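You operate a simulated robot arm through the tools that you are given. There is no shell and no other tool.

Carry out the task below with a simulated robot arm. There is one attempt and no reset: what you move stays moved.

JOB
Lock the seesaw level and brake the windmill with one sail straight up.
Fine: move the plank from above; tighten its screw.

Only the result counts: the job must be done as asked and must still hold three seconds after the hand-in. Knocking over, shifting, dropping, spilling or breaking anything else fails it.

ROBOT AND FRAMES
A 6-joint arm with a two-finger gripper, fixed in place. Base frame: the origin is on the floor under the middle of its stand, x ahead of it, y to its left, z up. Lengths are in mm, angles in degrees, forces in N, time in s.
It reaches about 1038 mm from its shoulder. Its first joint turns from -166.0 to 166.0 degrees. Payload 1.71 kg.
The tool frame sits at the grasp point between the pads (the TCP): z along the fingers, y along the line on which they close. The tips reach 20 mm beyond it. The gripper opens to 96 mm; its body begins 113 mm behind the TCP.
Orientation is that of the tool frame in the base frame, as a unit quaternion [x, y, z, w]. With the fingers straight down and closing along the base's y, the tool's x points along the base's -x, its y along +y and its z along -z.

CONTROLS
- The arm moves only by the tool send_rows. Its argument "commands" is a list of rows, each an object (a shift or turn left out is 0, a gripper value left out holds the last) with "travel": the shift along the base's x, y, z in mm, a list of three; "dr": the turn, a rotation vector about the base's x, y, z in degrees, a list of three; "hand": the closure in counts, from 0 (fully open) to 255 (shut). In form: [{"travel": [tx, ty, tz], "dr": [rx, ry, rz], "hand": hand}, ...]. A call has 1 to 20 rows; each row is the pose to reach, as a shift and turn from the pose commanded when the call began. Each row takes 0.2 s and may step no farther than 50 mm and 8.6 degrees from the row before; otherwise, or with a gripper value out of range, the whole call is refused. Where a pose cannot be reached the arm comes as near as it can. A force on the tool above 50 N (or 10 N above the force at the start of the call, whichever is more), or a blocked arm, ends the call early, and 0.2 s more pass. The fingers move at their own pace (about 45 mm/s each) and stop on an object; they squeeze with about 33 N. The grip force told is the motor's: it shows also when the fingers shut on nothing. Time passes only in rows, and 0.2 s behind the last, so rows that repeat a pose let the fingers close. The reply holds the time, the measured pose of the TCP, the force on the tool along the base axes, the opening and the grip force, in the units named above and with some noise, with the torque about the TCP (base axes, N m) and any sound that the robot's microphone picked up.
- Cameras (640 x 400 px; columns grow to the right, rows downward): "scene" is fixed at [221.6, -500.6, 1235.4]; the picture's right is [0.63, -0.78, 0.00], its down [-0.34, -0.27, -0.90] and it looks along [0.70, 0.57, -0.43] (base axes); focal length 313 px, centre (320, 200). "wrist" rides on the gripper at [66, 14, -145] in the tool frame; the picture's right is [-0.21, 0.98, 0.00], its down [-0.88, -0.19, -0.45] and it looks along [-0.44, -0.09, 0.90] (tool axes); focal length 275 px, centre (320, 200). There is no depth. A picture from a camera that has moved, and an enlarged one, comes with that camera's place and axes in the base frame and with its lens.
- snapshot(camera): a new picture of that camera. The clock stands still meanwhile.
- lift_body(by): moves the trunk up (or, below 0, down) by that many mm; the arm rides with it, the base frame stays. It gives what a move gives, with no picture.
- zoom(camera, box): a new picture of the part [left, top, right, bottom] of that camera's present view, enlarged. The clock stands still meanwhile.
- hand_in(): hands the job in; it is judged then, once.

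Places have to be worked out from the pictures, the camera data and where the tool is seen. Open the gripper and draw the arm clear of the work before you hand the job in, unless the task says otherwise.

The tools are called after ">>>" as a command line: name --argument value ..., lists and objects as JSON in quotes. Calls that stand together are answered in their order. send_rows: Moves the arm, as the interface text tells. Its arguments: {"type":"object","properties":{"commands":{"type":"array","items":{"type":"object","properties":{"travel":{"type":"array","items":{"type":"number"}},"dr":{"type":"array","items":{"type":"number"}},"hand":{"type":"number"}}}}},"required":["commands"]} The other tools are called the same way: lift_body (by) moves the trunk up or down; snapshot (camera) takes a picture; zoom (camera, box) takes an enlarged picture of a part of a camera's view; hand_in () hands the job in.

At the start:

```text
time: 0.0
tool_pos: [531.3, -101.9, 1068.5]
orientation: [0.0, 1.0, 0.0, -0.001]
force: [-0.4, -1.0, -0.7]
wrist_torque: [0.0, 0.02, 0.0]
width: 96.0
grip_force: 0.1
trunk travel left (down, up): [-175.0, 215.0]
```

scene: 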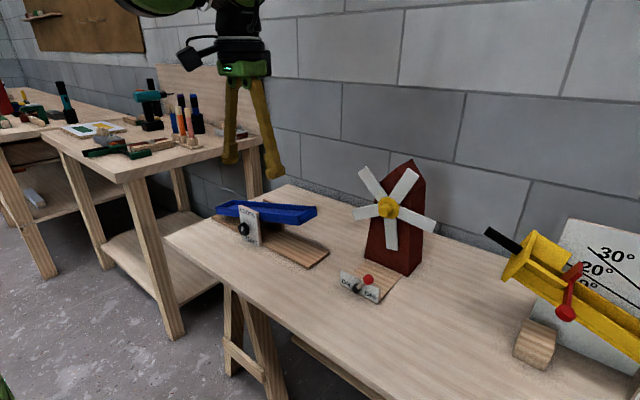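
wrist: 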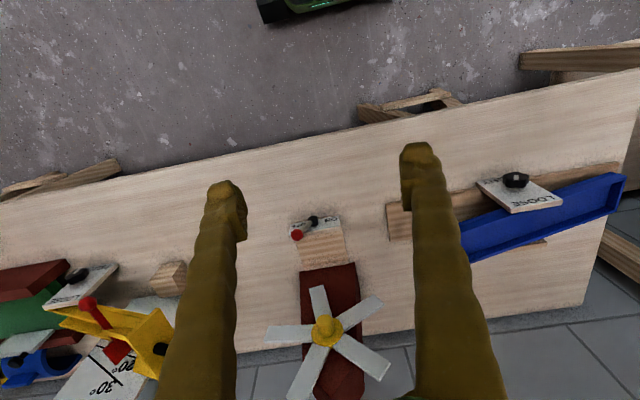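

I will look closely at the seesaw and the windmill before moving anything.

>>> zoom --camera "scene" --box '[190, 170, 350, 270]'

>>> zoom --camera "scene" --box '[320, 150, 480, 310]'

>>> zoom --camera "wrist" --box '[240, 190, 420, 400]'

>>> zoom --camera "wrist" --box '[380, 140, 640, 290]'

```text
4.00 times, centred on (270, 220) of scene
camera zoom: at [221.6, -500.6, 1235.4], right [0.63, -0.78, 0.0], down [-0.34, -0.27, -0.9], along [0.7, 0.57, -0.43], focal length 1251 px, centre (520, 120)
```

zoom: 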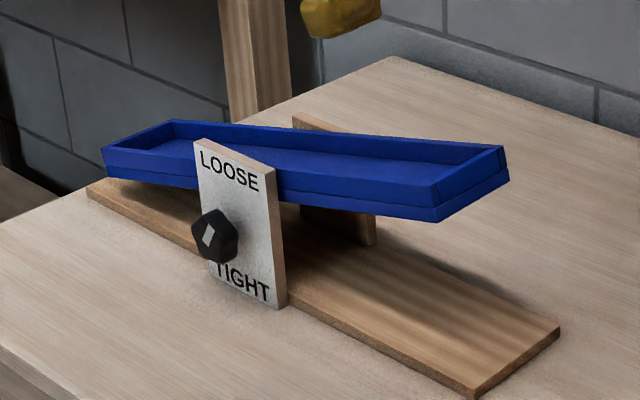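

```text
2.50 times, centred on (400, 230) of scene
camera zoom: at [221.6, -500.6, 1235.4], right [0.63, -0.78, 0.0], down [-0.34, -0.27, -0.9], along [0.7, 0.57, -0.43], focal length 782 px, centre (120, 125)
```

zoom: 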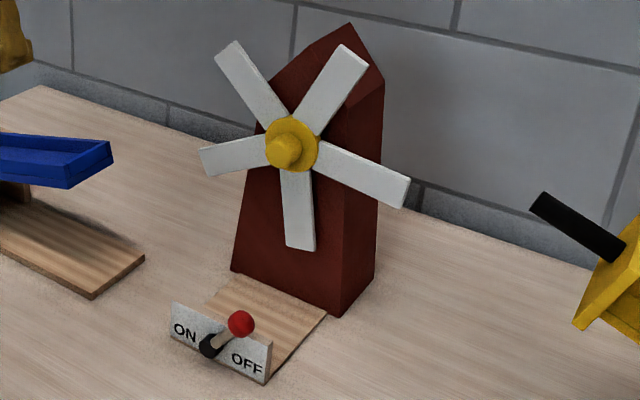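

```text
1.90 times, centred on (330, 295) of wrist
camera zoom: at [464.4, -88.0, 1214.0], right [0.21, 0.98, 0.0], down [0.88, -0.19, 0.44], along [0.43, -0.09, -0.9], focal length 524 px, centre (301, 19)
```

zoom: 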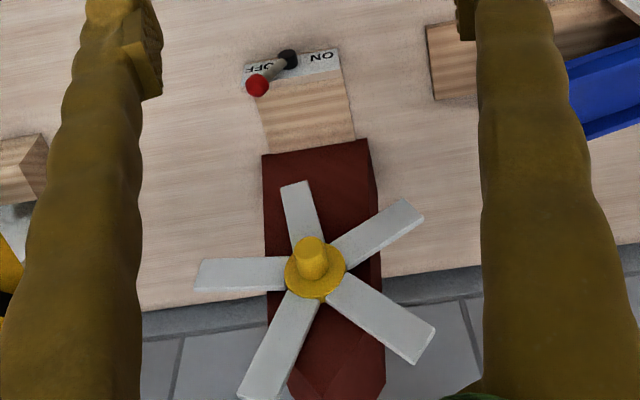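

```text
2.46 times, centred on (510, 215) of wrist
camera zoom: at [464.4, -88.0, 1214.0], right [0.21, 0.98, 0.0], down [0.88, -0.19, 0.44], along [0.43, -0.09, -0.9], focal length 678 px, centre (-148, 163)
```

zoom: 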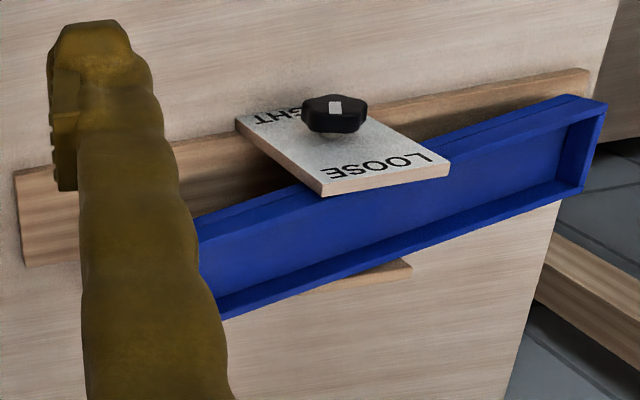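

The seesaw's -y end looks high, and its screw's pointer seems to be near LOOSE. The windmill lever leans toward OFF. I'll zoom in further on the knob and the lever.

>>> zoom --camera "scene" --box '[225, 195, 285, 255]'

>>> zoom --camera "scene" --box '[330, 255, 400, 315]'

>>> zoom --camera "wrist" --box '[270, 200, 370, 270]'

>>> zoom --camera "wrist" --box '[460, 150, 580, 230]'

```text
6.67 times, centred on (255, 225) of scene
camera zoom: at [221.6, -500.6, 1235.4], right [0.63, -0.78, 0.0], down [-0.34, -0.27, -0.9], along [0.7, 0.57, -0.43], focal length 2085 px, centre (753, 33)
```

zoom: 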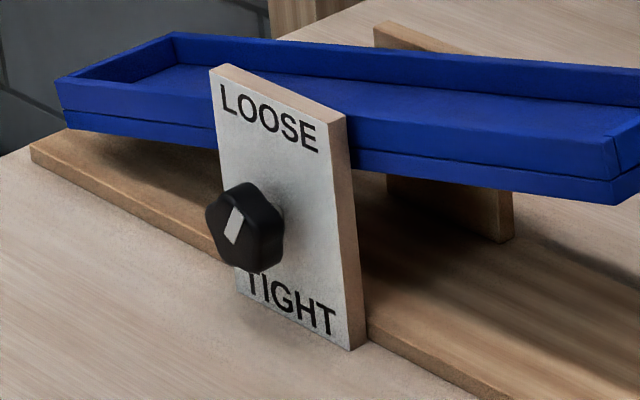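

```text
6.67 times, centred on (365, 285) of scene
camera zoom: at [221.6, -500.6, 1235.4], right [0.63, -0.78, 0.0], down [-0.34, -0.27, -0.9], along [0.7, 0.57, -0.43], focal length 2085 px, centre (20, -367)
```

zoom: 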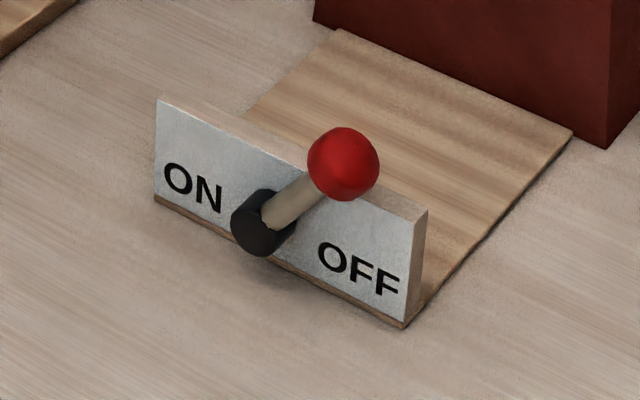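

```text
5.71 times, centred on (320, 235) of wrist
camera zoom: at [464.4, -88.0, 1214.0], right [0.21, 0.98, 0.0], down [0.88, -0.19, 0.44], along [0.43, -0.09, -0.9], focal length 1573 px, centre (320, 0)
```

zoom: 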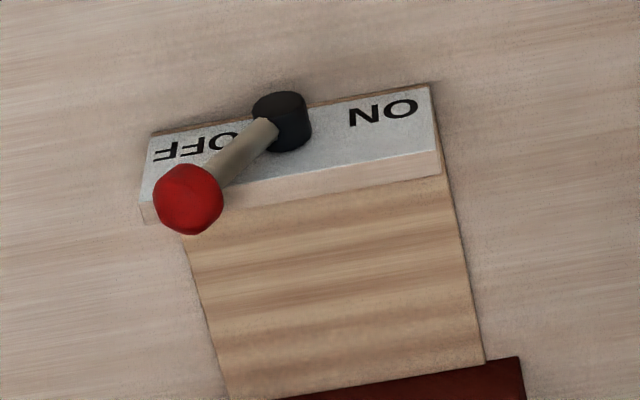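

```text
5.00 times, centred on (520, 190) of wrist
camera zoom: at [464.4, -88.0, 1214.0], right [0.21, 0.98, 0.0], down [0.88, -0.19, 0.44], along [0.43, -0.09, -0.9], focal length 1376 px, centre (-680, 250)
```

zoom: 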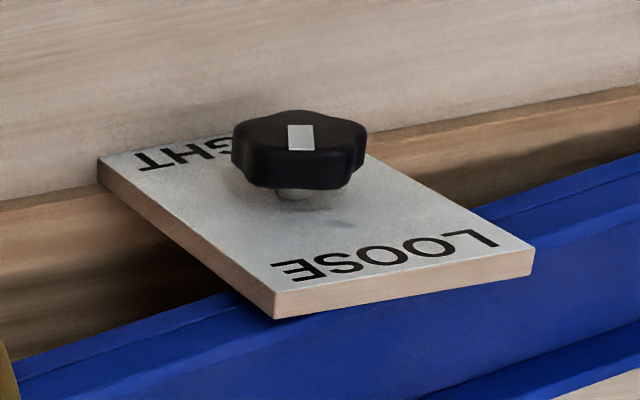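

The knob is a five-lobed one on a vertical plate with its mark toward LOOSE. The lever leans to OFF. I'll pitch the tool forward to look at the windmill head-on, and let time pass to see whether the sails turn by themselves.

>>> send_rows --commands '[{"travel": [10, -10, -10], "dr": [0, -8, 0]}, {"travel": [20, -25, -25], "dr": [0, -16, 0]}, {"travel": [30, -40, -40], "dr": [0, -24, 0]}, {"travel": [40, -55, -50], "dr": [0, -32, 0]}, {"travel": [50, -70, -60], "dr": [0, -40, 0]}, {"travel": [60, -80, -70], "dr": [0, -45, 0]}]'

>>> snapshot --camera "wrist"

>>> snapshot --camera "scene"

```text
time: 1.4
tool_pos: [575.1, -182.3, 1005.3]
orientation: [0.001, 0.921, 0.0, 0.39]
force: [0.2, 0.2, 0.0]
wrist_torque: [-0.01, -0.02, 0.02]
width: 96.1
grip_force: 0.0
trunk travel left (down, up): [-175.0, 215.0]
```

```text
taken
camera wrist: at [423.3, -169.0, 1059.3], right [0.15, 0.98, 0.15], down [0.29, -0.18, 0.94], along [0.95, -0.09, -0.31], focal length 275 px, centre (320, 200)
```

wrist: 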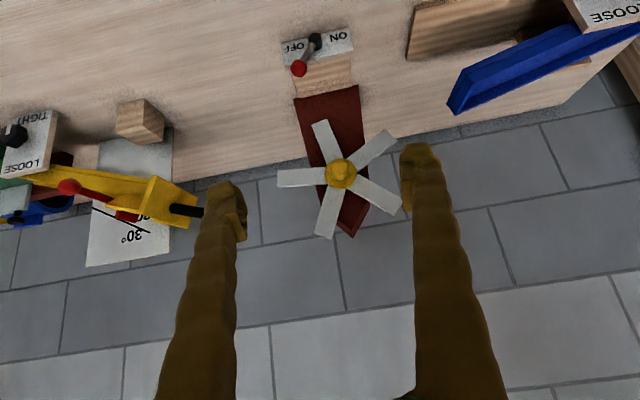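

```text
taken
```

scene: 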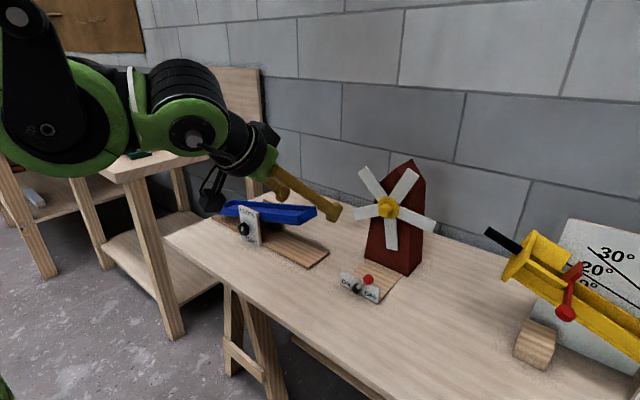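

The sails have not moved over 1.4 s, so friction holds them. I'll zoom on the windmill and lever in this view.

>>> zoom --camera "wrist" --box '[260, 80, 420, 250]'

>>> zoom --camera "scene" --box '[340, 150, 450, 280]'

>>> zoom --camera "wrist" --box '[270, 10, 380, 90]'

```text
2.35 times, centred on (340, 165) of wrist
camera zoom: at [423.3, -169.0, 1059.3], right [0.15, 0.98, 0.15], down [0.29, -0.18, 0.94], along [0.95, -0.09, -0.31], focal length 648 px, centre (273, 282)
```

zoom: 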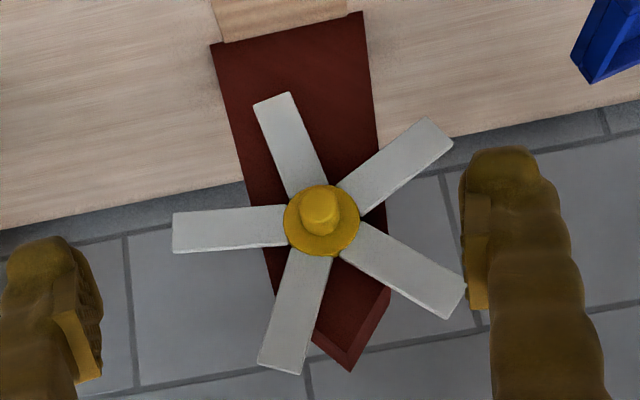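

```text
3.08 times, centred on (395, 215) of scene
camera zoom: at [221.6, -500.6, 1235.4], right [0.63, -0.78, 0.0], down [-0.34, -0.27, -0.9], along [0.7, 0.57, -0.43], focal length 962 px, centre (89, 154)
```

zoom: 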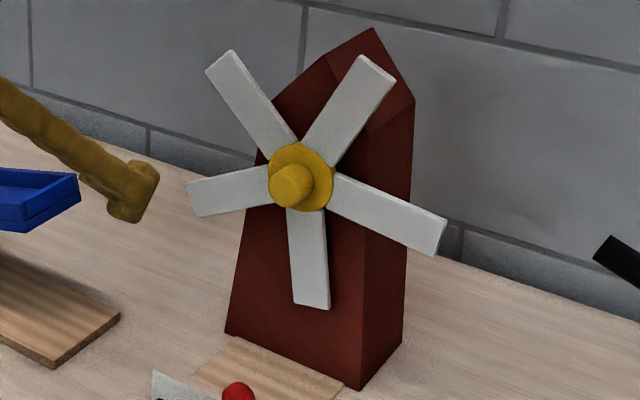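

```text
5.00 times, centred on (325, 50) of wrist
camera zoom: at [423.3, -169.0, 1059.3], right [0.15, 0.98, 0.15], down [0.29, -0.18, 0.94], along [0.95, -0.09, -0.31], focal length 1376 px, centre (295, 950)
```

zoom: 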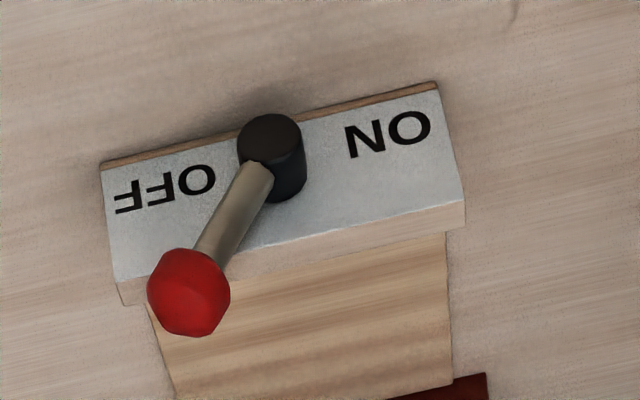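

The rays to the five sail tips fit a vertical sail plane facing -x. The hub is near (917,-170,850), the sails reach about 126 mm, and the upper -y sail leans about 25.6° from vertical toward -y. The seesaw plate also faces -x, near x=759 and y=190 to 277. Next I'll look at the seesaw from the front.

>>> send_rows --commands '[{"travel": [-1, 45, -13], "dr": [0, -2, 0]}, {"travel": [-2, 90, -27], "dr": [0, -4, 0]}, {"travel": [-3, 135, -40], "dr": [0, -6, 0]}, {"travel": [-4, 180, -54], "dr": [0, -9, 0]}, {"travel": [-6, 225, -67], "dr": [0, -11, 0]}, {"travel": [-7, 270, -80], "dr": [0, -13, 0]}, {"travel": [-8, 315, -94], "dr": [0, -15, 0]}, {"travel": [-9, 360, -108], "dr": [0, -18, 0]}, {"travel": [-11, 405, -121], "dr": [0, -20, 0]}, {"travel": [-11, 411, -123], "dr": [0, -20, 0]}, {"travel": [-11, 411, -123], "dr": [0, -20, 0]}]'

>>> snapshot --camera "wrist"

>>> snapshot --camera "scene"

```text
time: 3.8
tool_pos: [574.5, 236.1, 917.4]
orientation: [0.0, 0.84, 0.0, 0.542]
force: [0.3, 0.1, 0.7]
wrist_torque: [0.01, -0.03, -0.04]
width: 95.9
grip_force: 0.1
out of reach, approached as far as the arm can: row 7, 8, 9, 10, 11
trunk travel left (down, up): [-175.0, 215.0]
```

```text
taken
camera wrist: at [414.5, 250.6, 917.6], right [0.09, 0.98, 0.19], down [-0.04, -0.18, 0.98], along [1.0, -0.09, 0.03], focal length 275 px, centre (320, 200)
```

wrist: 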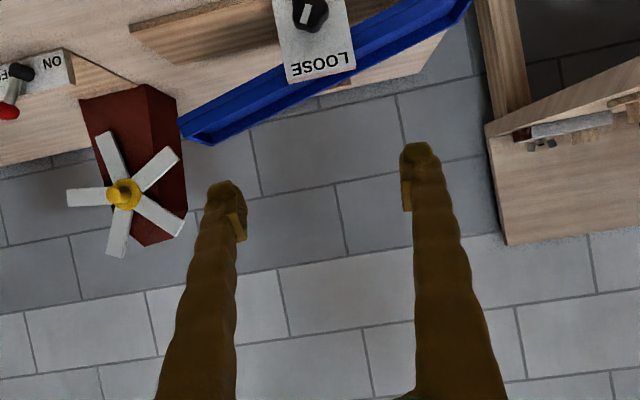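

```text
taken
```

scene: 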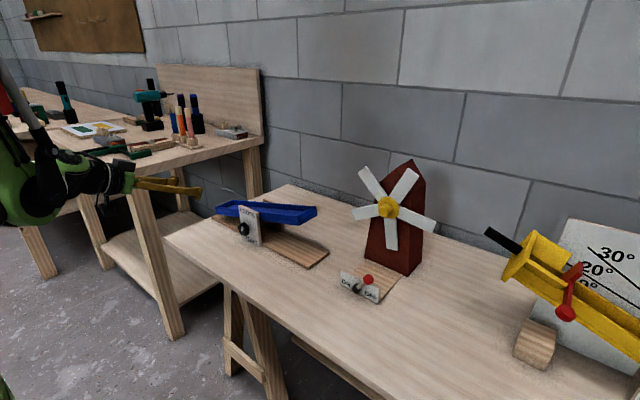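

The arm cannot go that low and that close at this pitch, so the trunk will have to come down for the knob. This view is still good, so I'll zoom on the seesaw to measure its tilt.

>>> zoom --camera "wrist" --box '[160, 0, 480, 160]'

>>> zoom --camera "wrist" --box '[260, 0, 380, 90]'

```text
2.00 times, centred on (320, 80) of wrist
camera zoom: at [414.5, 250.6, 917.6], right [0.09, 0.98, 0.19], down [-0.04, -0.18, 0.98], along [1.0, -0.09, 0.03], focal length 551 px, centre (320, 440)
```

zoom: 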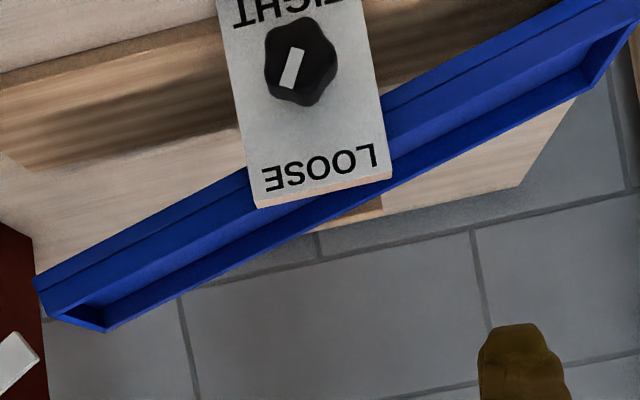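

```text
4.44 times, centred on (320, 45) of wrist
camera zoom: at [414.5, 250.6, 917.6], right [0.09, 0.98, 0.19], down [-0.04, -0.18, 0.98], along [1.0, -0.09, 0.03], focal length 1224 px, centre (320, 889)
```

zoom: 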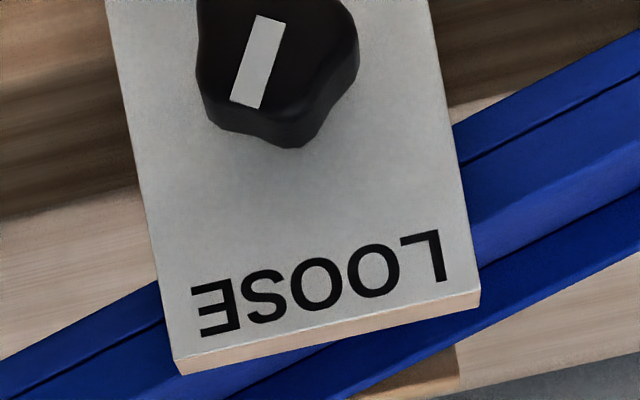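

The pointer is about 20° clockwise of straight-up LOOSE. I'll zoom on each end of the plank for an accurate tilt.

>>> zoom --camera "wrist" --box '[170, 90, 250, 150]'

>>> zoom --camera "wrist" --box '[400, 0, 480, 60]'

>>> zoom --camera "scene" --box '[210, 195, 265, 230]'

>>> zoom --camera "scene" --box '[265, 195, 325, 235]'

```text
6.67 times, centred on (210, 120) of wrist
camera zoom: at [414.5, 250.6, 917.6], right [0.09, 0.98, 0.19], down [-0.04, -0.18, 0.98], along [1.0, -0.09, 0.03], focal length 1835 px, centre (1053, 733)
```

zoom: 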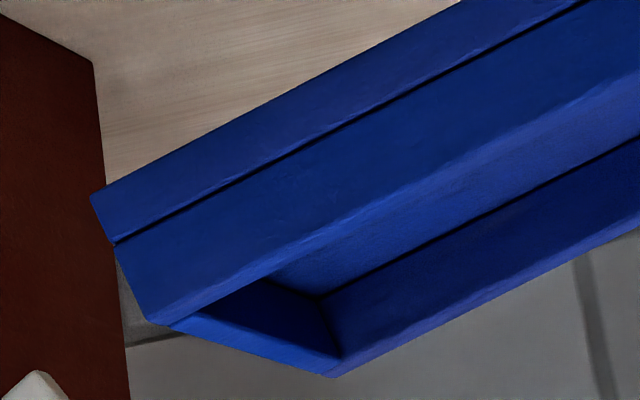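

```text
6.67 times, centred on (440, 30) of wrist
camera zoom: at [414.5, 250.6, 917.6], right [0.09, 0.98, 0.19], down [-0.04, -0.18, 0.98], along [1.0, -0.09, 0.03], focal length 1835 px, centre (-480, 1333)
```

zoom: 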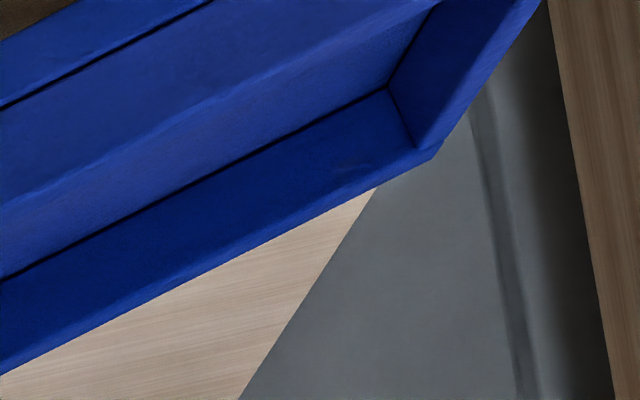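

```text
11.43 times, centred on (238, 212) of scene
camera zoom: at [221.6, -500.6, 1235.4], right [0.63, -0.78, 0.0], down [-0.34, -0.27, -0.9], along [0.7, 0.57, -0.43], focal length 3574 px, centre (1263, 57)
```

zoom: 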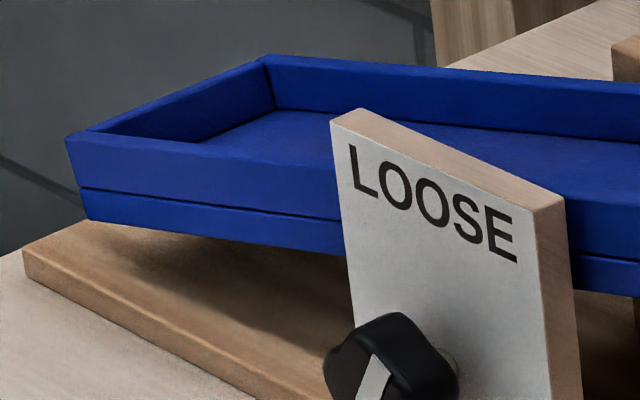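

```text
10.00 times, centred on (295, 215) of scene
camera zoom: at [221.6, -500.6, 1235.4], right [0.63, -0.78, 0.0], down [-0.34, -0.27, -0.9], along [0.7, 0.57, -0.43], focal length 3128 px, centre (570, 50)
```

zoom: 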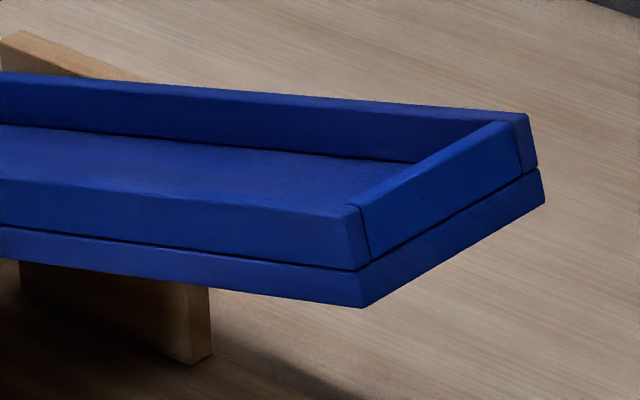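

The triangulated rim runs from (y 42, z 809) to (y 470, z 703), so the tilt is about 13.8° with the -y end high. The tray spans x 791 to 872. I'll bring the tool vertical above the pivot so I can press the tray level with both fingertips.

>>> send_rows --commands '[{"travel": [30, 0, 20], "dr": [0, 8, 0]}, {"travel": [60, 0, 40], "dr": [0, 16, 0]}, {"travel": [95, 0, 60], "dr": [0, 24, 0]}, {"travel": [130, 0, 60], "dr": [0, 32, 0]}, {"travel": [160, 0, 60], "dr": [0, 40, 0]}, {"travel": [190, 0, 60], "dr": [0, 48, 0]}, {"travel": [220, 0, 60], "dr": [0, 56, 0]}, {"travel": [250, 0, 60], "dr": [0, 64, 0]}, {"travel": [252, 0, 60], "dr": [0, 65, 0]}, {"travel": [252, 0, 60], "dr": [0, 65, 0]}]'

>>> snapshot --camera "wrist"

>>> snapshot --camera "scene"

```text
time: 6.0
tool_pos: [828.0, 236.9, 978.1]
orientation: [0.0, 1.0, 0.0, 0.006]
force: [-0.2, 0.5, -0.1]
wrist_torque: [0.01, -0.02, 0.01]
width: 96.2
grip_force: 0.0
trunk travel left (down, up): [-175.0, 215.0]
```

```text
taken
camera wrist: at [759.3, 250.7, 1122.6], right [0.21, 0.98, 0.0], down [0.87, -0.18, 0.46], along [0.45, -0.09, -0.89], focal length 275 px, centre (320, 200)
```

wrist: 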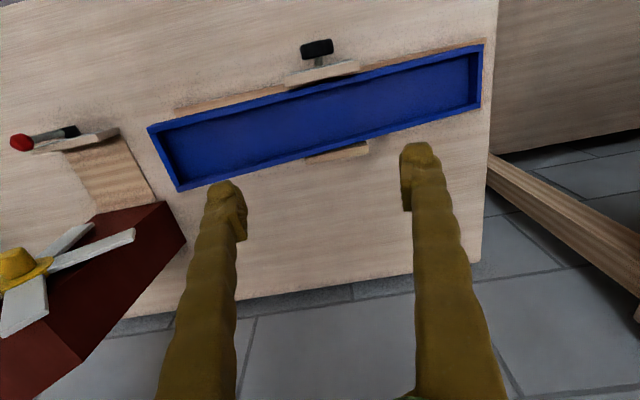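

```text
taken
```

scene: 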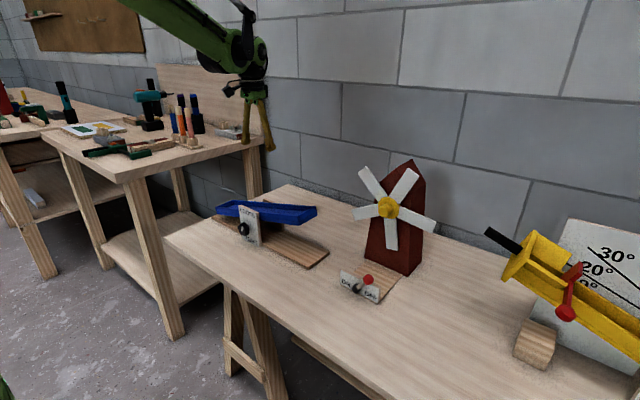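

The plank is still at its original tilt. I'll zoom from above on the plate, the knob and the fingertips to get accurate x and y values for the press.

>>> zoom --camera "wrist" --box '[130, 30, 500, 210]'

>>> zoom --camera "wrist" --box '[270, 30, 390, 110]'

>>> zoom --camera "scene" --box '[200, 70, 300, 260]'

```text
1.73 times, centred on (315, 120) of wrist
camera zoom: at [759.3, 250.7, 1122.6], right [0.21, 0.98, 0.0], down [0.87, -0.18, 0.46], along [0.45, -0.09, -0.89], focal length 476 px, centre (329, 338)
```

zoom: 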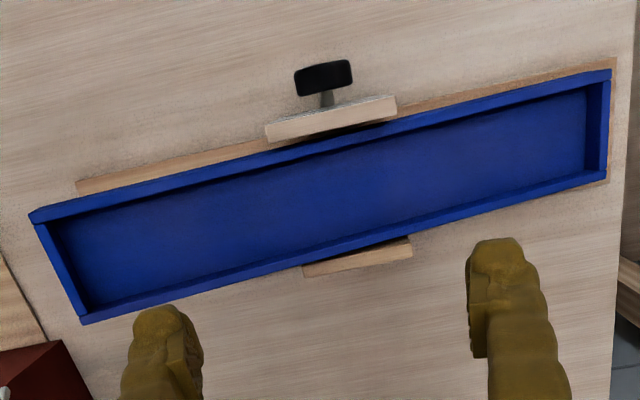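

```text
5.00 times, centred on (330, 70) of wrist
camera zoom: at [759.3, 250.7, 1122.6], right [0.21, 0.98, 0.0], down [0.87, -0.18, 0.46], along [0.45, -0.09, -0.89], focal length 1376 px, centre (270, 850)
```

zoom: 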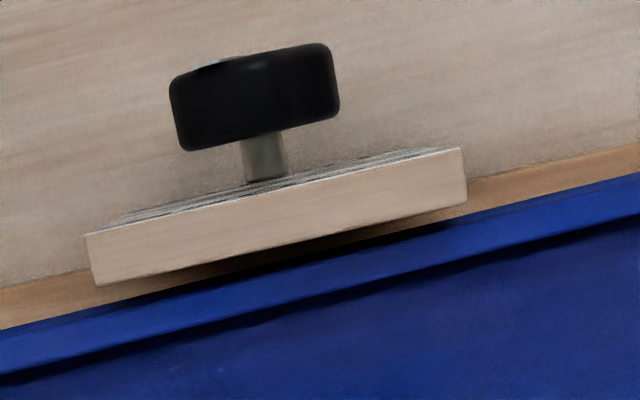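

```text
2.11 times, centred on (250, 165) of scene
camera zoom: at [221.6, -500.6, 1235.4], right [0.63, -0.78, 0.0], down [-0.34, -0.27, -0.9], along [0.7, 0.57, -0.43], focal length 658 px, centre (467, 274)
```

zoom: 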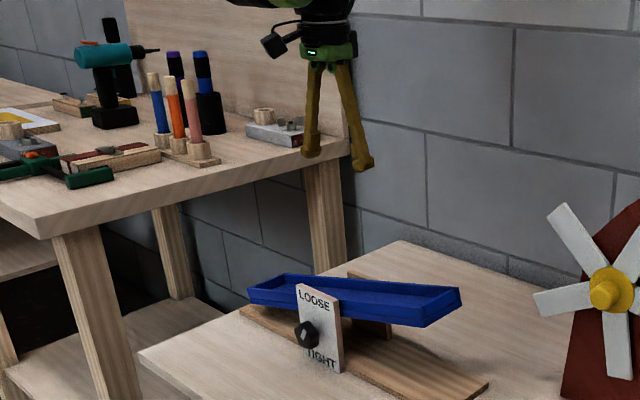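

The two wrist views agree. The plate is at x 768, y 206 to 293, with its top at z 774, and the knob axis is at y 250, z about 710. The tray is centred at x 828 and its pivot at y 250, and the plank tilt is 14.6°. I'll centre the open gripper over the pivot and descend to just above the tray floor.

>>> send_rows --commands '[{"travel": [0, 5, -45], "dr": [0, 0.7, 0]}, {"travel": [0, 13, -90], "dr": [0, 0.7, 0]}, {"travel": [0, 13, -135], "dr": [0, 0.7, 0]}, {"travel": [0, 13, -165], "dr": [0, 0.7, 0]}, {"travel": [0, 13, -185], "dr": [0, 0.7, 0]}, {"travel": [0, 13, -185], "dr": [0, 0.7, 0]}]'

>>> snapshot --camera "scene"

>>> zoom --camera "scene" --box '[190, 130, 340, 260]'

>>> snapshot --camera "wrist"

```text
time: 7.4
tool_pos: [826.6, 248.9, 792.4]
orientation: [0.0, 1.0, 0.0, 0.002]
force: [-0.9, 0.6, 0.1]
wrist_torque: [0.01, 0.0, -0.03]
width: 95.7
grip_force: 0.1
trunk travel left (down, up): [-175.0, 215.0]
```

```text
taken
```

scene: 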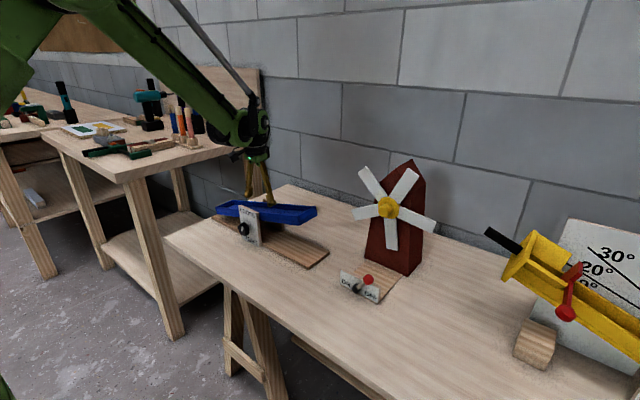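

```text
3.08 times, centred on (265, 195) of scene
camera zoom: at [221.6, -500.6, 1235.4], right [0.63, -0.78, 0.0], down [-0.34, -0.27, -0.9], along [0.7, 0.57, -0.43], focal length 962 px, centre (489, 215)
```

zoom: 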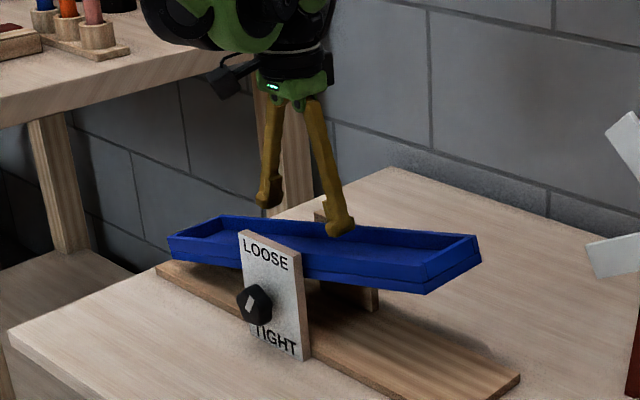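

```text
taken
camera wrist: at [759.3, 263.3, 936.6], right [0.21, 0.98, 0.0], down [0.88, -0.19, 0.45], along [0.44, -0.09, -0.9], focal length 275 px, centre (320, 200)
```

wrist: 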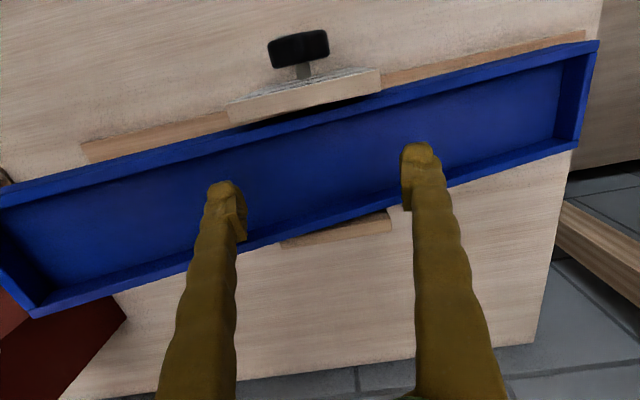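

Both fingertips are over the tray floor. I'll descend slowly and watch for force when the -y finger touches the high side.

>>> send_rows --commands '[{"travel": [0, 0, -8]}, {"travel": [0, 0, -14]}, {"travel": [0, 0, -18]}, {"travel": [0, 0, -22]}, {"travel": [0, 0, -25]}, {"travel": [0, 0, -25]}]'

>>> zoom --camera "scene" --box '[190, 130, 340, 260]'

```text
time: 8.8
tool_pos: [828.1, 250.1, 767.7]
orientation: [0.0, 1.0, 0.0, 0.0]
force: [0.0, -0.3, -0.3]
wrist_torque: [0.01, 0.02, 0.02]
width: 96.3
grip_force: 0.1
trunk travel left (down, up): [-175.0, 215.0]
```

```text
3.08 times, centred on (265, 195) of scene
camera zoom: at [221.6, -500.6, 1235.4], right [0.63, -0.78, 0.0], down [-0.34, -0.27, -0.9], along [0.7, 0.57, -0.43], focal length 962 px, centre (489, 215)
```

zoom: 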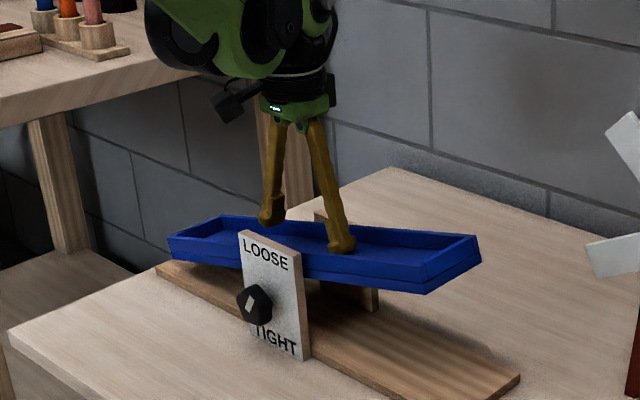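

No contact yet at TCP z 768, though the -y fingertip is close to the floor. I'll keep descending in small steps.

>>> send_rows --commands '[{"travel": [0, 0, -2]}, {"travel": [0, 0, -4]}, {"travel": [0, 0, -6]}, {"travel": [0, 0, -8]}, {"travel": [0, 0, -8]}]'

>>> zoom --camera "scene" --box '[190, 130, 340, 260]'

```text
time: 10.0
tool_pos: [829.0, 250.1, 757.2]
orientation: [0.0, 1.0, 0.0, 0.0]
force: [0.0, 0.1, -0.6]
wrist_torque: [0.03, -0.03, 0.0]
width: 96.1
grip_force: 0.0
trunk travel left (down, up): [-175.0, 215.0]
```

```text
3.08 times, centred on (265, 195) of scene
camera zoom: at [221.6, -500.6, 1235.4], right [0.63, -0.78, 0.0], down [-0.34, -0.27, -0.9], along [0.7, 0.57, -0.43], focal length 962 px, centre (489, 215)
```

zoom: 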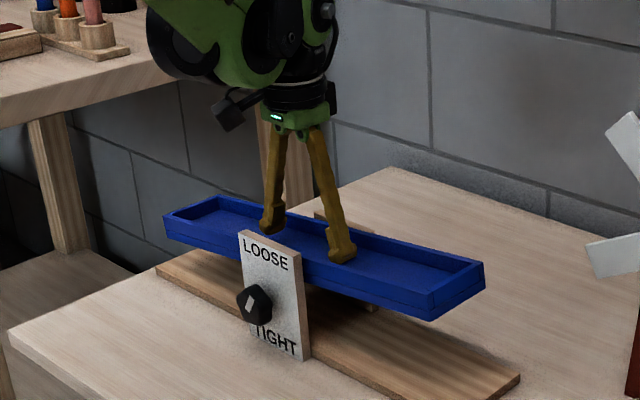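

The plank has moved with almost no force, so it is very loose. I'll measure its tilt before pressing any further.

>>> zoom --camera "scene" --box '[205, 180, 265, 220]'

>>> zoom --camera "scene" --box '[265, 200, 325, 240]'

>>> snapshot --camera "wrist"

```text
10.00 times, centred on (235, 200) of scene
camera zoom: at [221.6, -500.6, 1235.4], right [0.63, -0.78, 0.0], down [-0.34, -0.27, -0.9], along [0.7, 0.57, -0.43], focal length 3128 px, centre (1170, 200)
```

zoom: 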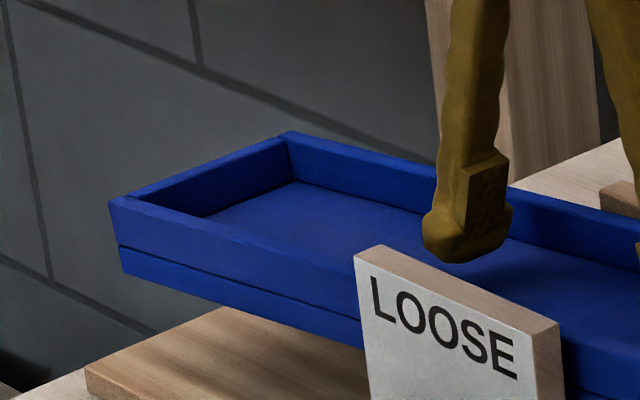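

```text
10.00 times, centred on (295, 220) of scene
camera zoom: at [221.6, -500.6, 1235.4], right [0.63, -0.78, 0.0], down [-0.34, -0.27, -0.9], along [0.7, 0.57, -0.43], focal length 3128 px, centre (570, 0)
```

zoom: 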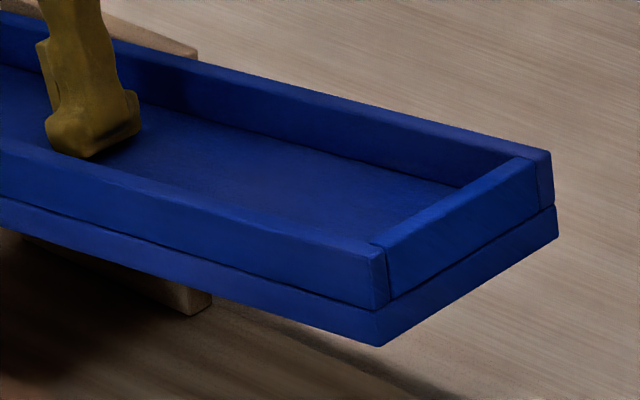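

```text
taken
camera wrist: at [761.0, 264.5, 903.4], right [0.21, 0.98, 0.0], down [0.88, -0.19, 0.45], along [0.44, -0.09, -0.9], focal length 275 px, centre (320, 200)
```

wrist: 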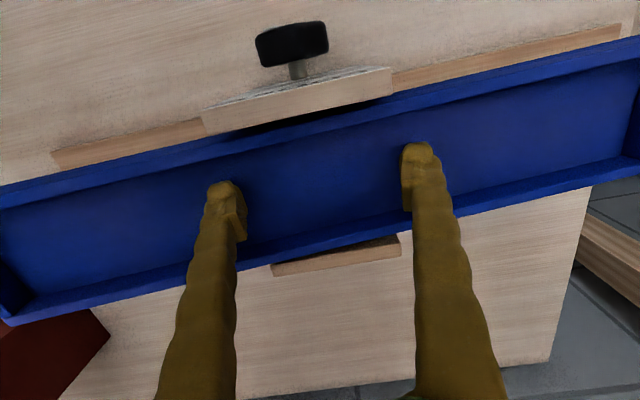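

The rim now reads about 780 at the -y end and 727 at the +y end, so the tilt is down to about 7° and the +y finger is not yet touching. I'll continue down gently.

>>> send_rows --commands '[{"travel": [0, 0, -1.5]}, {"travel": [0, 0, -3]}, {"travel": [0, 0, -4.5]}, {"travel": [0, 0, -4.5]}]'

>>> zoom --camera "scene" --box '[205, 180, 265, 220]'

>>> zoom --camera "scene" --box '[265, 200, 325, 240]'

```text
time: 11.0
tool_pos: [827.0, 250.6, 753.5]
orientation: [0.0, 1.0, 0.0, 0.001]
force: [-0.4, 0.6, 0.3]
wrist_torque: [-0.02, 0.01, -0.01]
width: 95.9
grip_force: 0.0
trunk travel left (down, up): [-175.0, 215.0]
```

```text
10.00 times, centred on (235, 200) of scene
camera zoom: at [221.6, -500.6, 1235.4], right [0.63, -0.78, 0.0], down [-0.34, -0.27, -0.9], along [0.7, 0.57, -0.43], focal length 3128 px, centre (1170, 200)
```

zoom: 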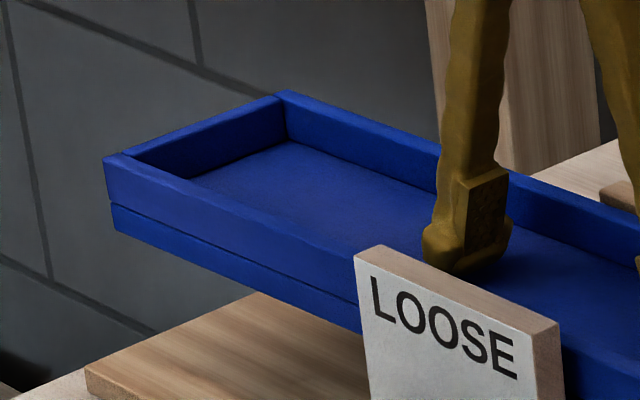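

```text
10.00 times, centred on (295, 220) of scene
camera zoom: at [221.6, -500.6, 1235.4], right [0.63, -0.78, 0.0], down [-0.34, -0.27, -0.9], along [0.7, 0.57, -0.43], focal length 3128 px, centre (570, 0)
```

zoom: 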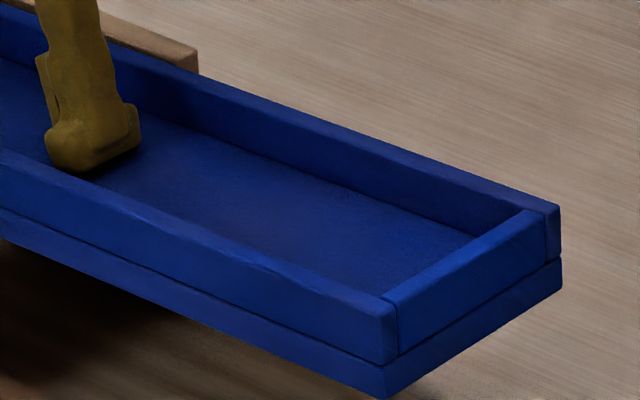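

The tilt is now about 2.5 to 3°. I'll step down by half a millimetre at a time until both fingertips touch and the force rises.

>>> send_rows --commands '[{"travel": [0, 0, -0.7]}, {"travel": [0, 0, -1.4]}, {"travel": [0, 0, -1.8]}, {"travel": [0, 0, -1.8]}]'

>>> zoom --camera "scene" --box '[205, 180, 265, 220]'

>>> zoom --camera "scene" --box '[265, 200, 325, 240]'

```text
time: 12.0
tool_pos: [827.5, 251.7, 752.9]
orientation: [-0.001, 1.0, -0.001, 0.001]
force: [-0.1, 0.1, 0.2]
wrist_torque: [-0.02, 0.03, 0.0]
width: 95.9
grip_force: 0.0
trunk travel left (down, up): [-175.0, 215.0]
```

```text
10.00 times, centred on (235, 200) of scene
camera zoom: at [221.6, -500.6, 1235.4], right [0.63, -0.78, 0.0], down [-0.34, -0.27, -0.9], along [0.7, 0.57, -0.43], focal length 3128 px, centre (1170, 200)
```

zoom: 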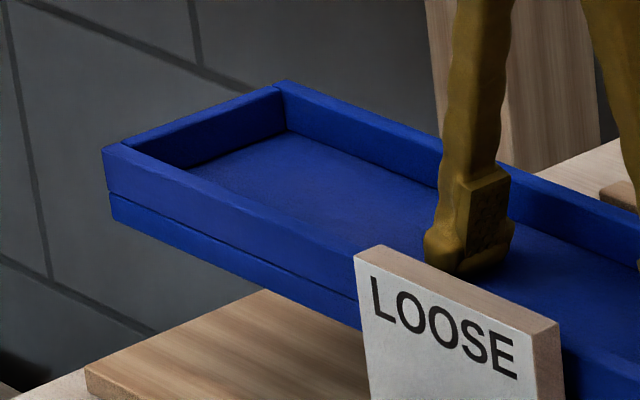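

```text
10.00 times, centred on (295, 220) of scene
camera zoom: at [221.6, -500.6, 1235.4], right [0.63, -0.78, 0.0], down [-0.34, -0.27, -0.9], along [0.7, 0.57, -0.43], focal length 3128 px, centre (570, 0)
```

zoom: 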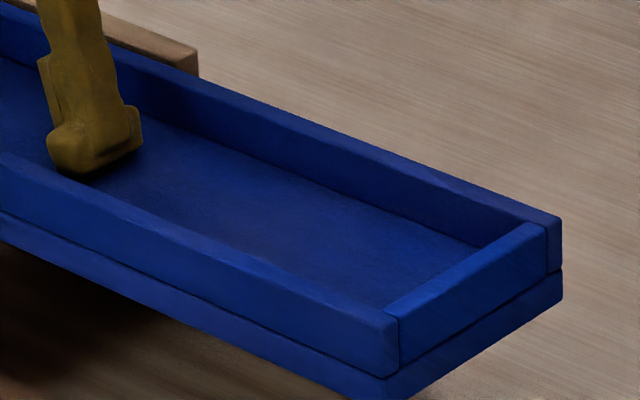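

The tilt is about 1.3° by the scene camera. I'll go down another 1.2 mm in small steps, looking for contact on both fingers.

>>> send_rows --commands '[{"travel": [0, 0, -0.6]}, {"travel": [0, 0, -1.2]}, {"travel": [0, 0, -1.2]}]'

>>> zoom --camera "scene" --box '[205, 180, 265, 220]'

>>> zoom --camera "scene" --box '[265, 200, 325, 240]'

```text
time: 12.8
tool_pos: [827.1, 250.2, 750.2]
orientation: [0.0, 1.0, -0.001, 0.001]
force: [0.9, -0.4, 0.7]
wrist_torque: [0.0, 0.02, -0.01]
width: 95.8
grip_force: 0.1
trunk travel left (down, up): [-175.0, 215.0]
```

```text
10.00 times, centred on (235, 200) of scene
camera zoom: at [221.6, -500.6, 1235.4], right [0.63, -0.78, 0.0], down [-0.34, -0.27, -0.9], along [0.7, 0.57, -0.43], focal length 3128 px, centre (1170, 200)
```

zoom: 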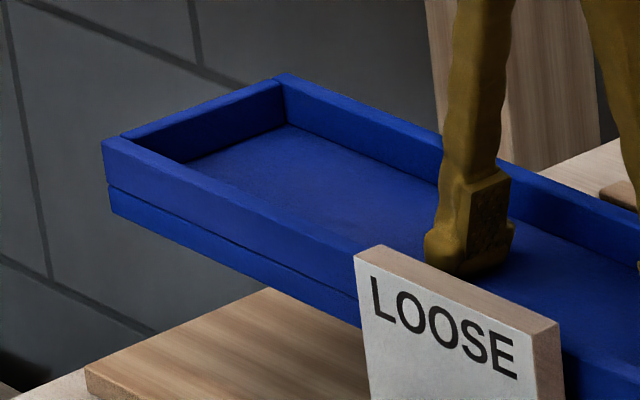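

```text
10.00 times, centred on (295, 220) of scene
camera zoom: at [221.6, -500.6, 1235.4], right [0.63, -0.78, 0.0], down [-0.34, -0.27, -0.9], along [0.7, 0.57, -0.43], focal length 3128 px, centre (570, 0)
```

zoom: 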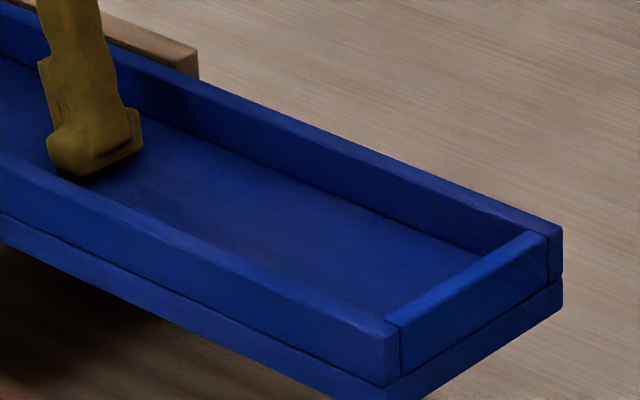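

The tilt is now about 0.4°. I'll do one more small step, watching the vertical force for the second finger's contact.

>>> send_rows --commands '[{"travel": [0, 0, -0.4]}, {"travel": [0, 0, -0.7]}, {"travel": [0, 0, -0.7]}]'

>>> zoom --camera "scene" --box '[205, 180, 265, 220]'

>>> zoom --camera "scene" --box '[265, 200, 325, 240]'

>>> snapshot --camera "wrist"

```text
time: 13.6
tool_pos: [827.4, 249.8, 752.2]
orientation: [0.0, 1.0, 0.0, 0.001]
force: [4.7, 1.4, 15.0]
wrist_torque: [0.01, -0.1, -0.01]
width: 95.8
grip_force: 0.1
trunk travel left (down, up): [-175.0, 215.0]
```

```text
10.00 times, centred on (235, 200) of scene
camera zoom: at [221.6, -500.6, 1235.4], right [0.63, -0.78, 0.0], down [-0.34, -0.27, -0.9], along [0.7, 0.57, -0.43], focal length 3128 px, centre (1170, 200)
```

zoom: 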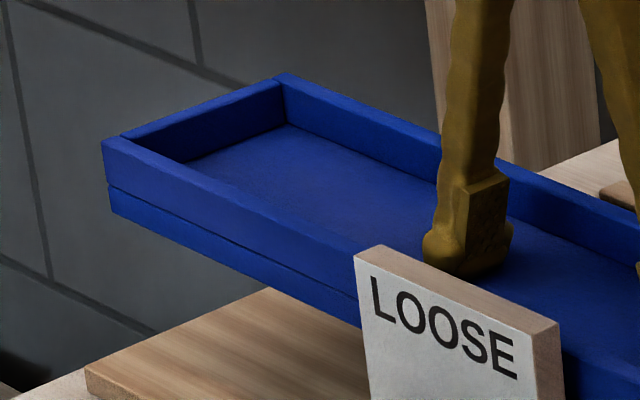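

```text
10.00 times, centred on (295, 220) of scene
camera zoom: at [221.6, -500.6, 1235.4], right [0.63, -0.78, 0.0], down [-0.34, -0.27, -0.9], along [0.7, 0.57, -0.43], focal length 3128 px, centre (570, 0)
```

zoom: 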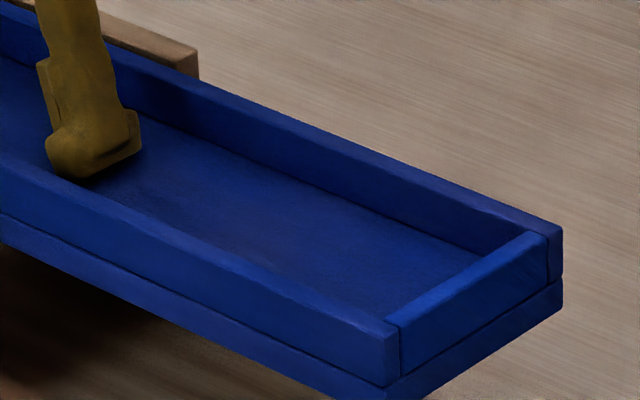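

```text
taken
camera wrist: at [759.7, 263.8, 896.9], right [0.21, 0.98, 0.0], down [0.88, -0.19, 0.45], along [0.44, -0.09, -0.89], focal length 275 px, centre (320, 200)
```

wrist: 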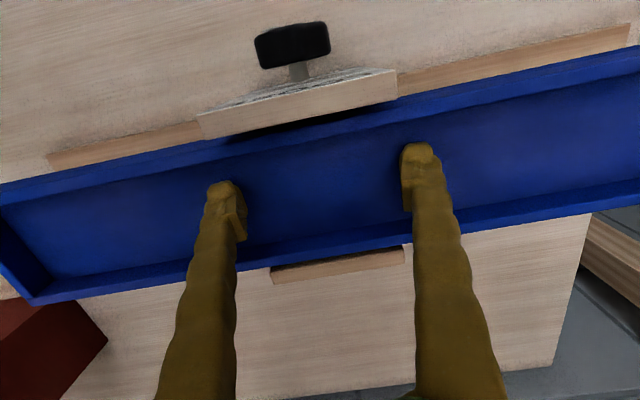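

The force jumped to 15 N with no torque about x, so both fingertips are pressing evenly and the plank is parallel to the level gripper. I'll rise straight up and check that the plank stays level.

>>> send_rows --commands '[{"travel": [0, 0, 2]}, {"travel": [0, 0, 10]}, {"travel": [0, 0, 40]}, {"travel": [0, 0, 85]}, {"travel": [0, 0, 130]}, {"travel": [0, 0, 170]}, {"travel": [0, 0, 170]}]'

>>> zoom --camera "scene" --box '[205, 180, 265, 220]'

>>> zoom --camera "scene" --box '[265, 200, 325, 240]'

>>> snapshot --camera "wrist"

```text
time: 15.2
tool_pos: [829.1, 250.1, 921.8]
orientation: [0.0, 1.0, -0.001, 0.001]
force: [0.2, 0.5, -0.5]
wrist_torque: [0.01, -0.01, 0.01]
width: 96.1
grip_force: 0.0
trunk travel left (down, up): [-175.0, 215.0]
```

```text
10.00 times, centred on (235, 200) of scene
camera zoom: at [221.6, -500.6, 1235.4], right [0.63, -0.78, 0.0], down [-0.34, -0.27, -0.9], along [0.7, 0.57, -0.43], focal length 3128 px, centre (1170, 200)
```

zoom: 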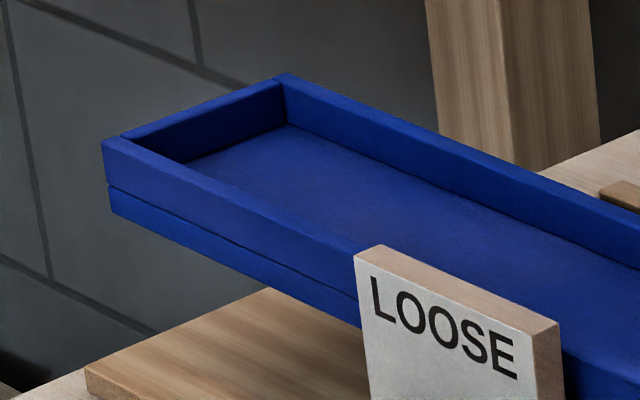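

```text
10.00 times, centred on (295, 220) of scene
camera zoom: at [221.6, -500.6, 1235.4], right [0.63, -0.78, 0.0], down [-0.34, -0.27, -0.9], along [0.7, 0.57, -0.43], focal length 3128 px, centre (570, 0)
```

zoom: 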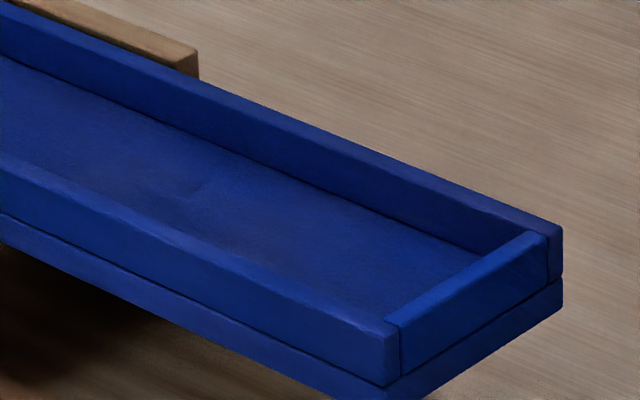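

```text
taken
camera wrist: at [761.2, 263.0, 1067.9], right [0.21, 0.98, 0.0], down [0.88, -0.19, 0.45], along [0.44, -0.09, -0.9], focal length 275 px, centre (320, 200)
```

wrist: 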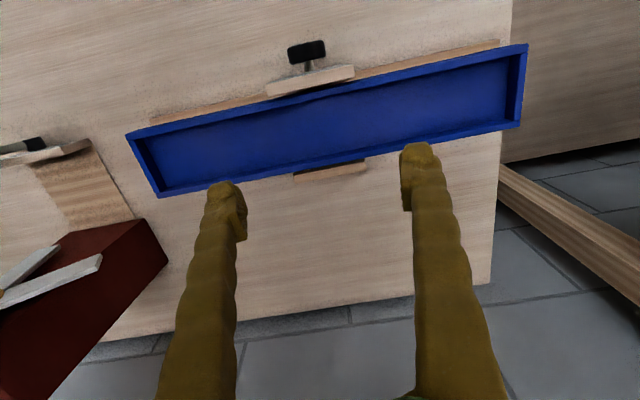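

The plank stays level. Next is the screw. I'll pull back in front of the seesaw at a safe height and pitch the fingers to horizontal so they point at the plate.

>>> send_rows --commands '[{"travel": [-10, 0, 10], "dr": [0, -5, 0]}, {"travel": [-35, 0, 15], "dr": [0, -13, 0]}, {"travel": [-60, 0, 15], "dr": [0, -21, 0]}, {"travel": [-85, 0, 15], "dr": [0, -29, 0]}, {"travel": [-110, 0, 15], "dr": [0, -37, 0]}, {"travel": [-130, 0, 15], "dr": [0, -45, 0]}, {"travel": [-150, 0, 15], "dr": [0, -53, 0]}, {"travel": [-165, 0, 15], "dr": [0, -61, 0]}, {"travel": [-180, 0, 15], "dr": [0, -69, 0]}, {"travel": [-190, 0, 15], "dr": [0, -77, 0]}, {"travel": [-200, 0, 15], "dr": [0, -85, 0]}, {"travel": [-206, 0, 15], "dr": [0, -90, 0]}, {"travel": [-206, 0, 15], "dr": [0, -90, 0]}]'

>>> snapshot --camera "scene"

```text
time: 18.0
tool_pos: [645.7, 268.5, 993.0]
orientation: [0.0, 0.707, 0.0, 0.707]
force: [-1.1, -0.7, -0.4]
wrist_torque: [0.02, 0.03, -0.03]
width: 95.9
grip_force: 0.1
out of reach, approached as far as the arm can: row 10, 11, 12, 13
trunk travel left (down, up): [-175.0, 215.0]
```

```text
taken
```

scene: 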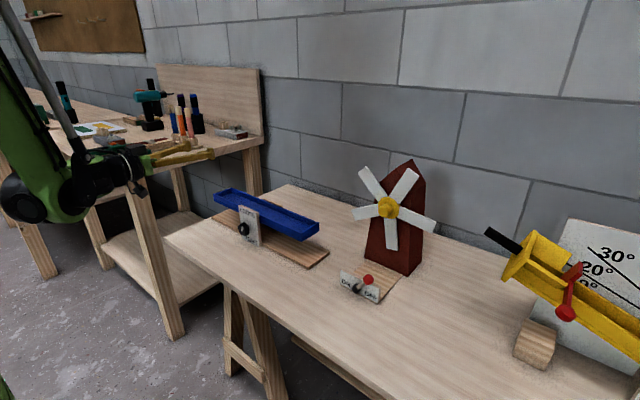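

The tool is horizontal but the near, low region is out of reach. Before I lower the trunk, I'll test the same relative pose 175 mm higher, at (690,250,885), where there is nothing to hit.

>>> send_rows --commands '[{"travel": [30, -10, 0]}, {"travel": [60, -18, -20]}, {"travel": [75, -18, -50]}, {"travel": [75, -18, -80]}, {"travel": [75, -18, -108]}, {"travel": [75, -18, -108]}]'

```text
time: 19.4
tool_pos: [754.1, 268.7, 927.1]
orientation: [0.0, 0.707, -0.001, 0.707]
force: [-1.0, 0.3, 0.3]
wrist_torque: [-0.01, 0.01, 0.01]
width: 96.3
grip_force: 0.1
out of reach, approached as far as the arm can: row 3, 4, 5, 6
trunk travel left (down, up): [-175.0, 215.0]
```

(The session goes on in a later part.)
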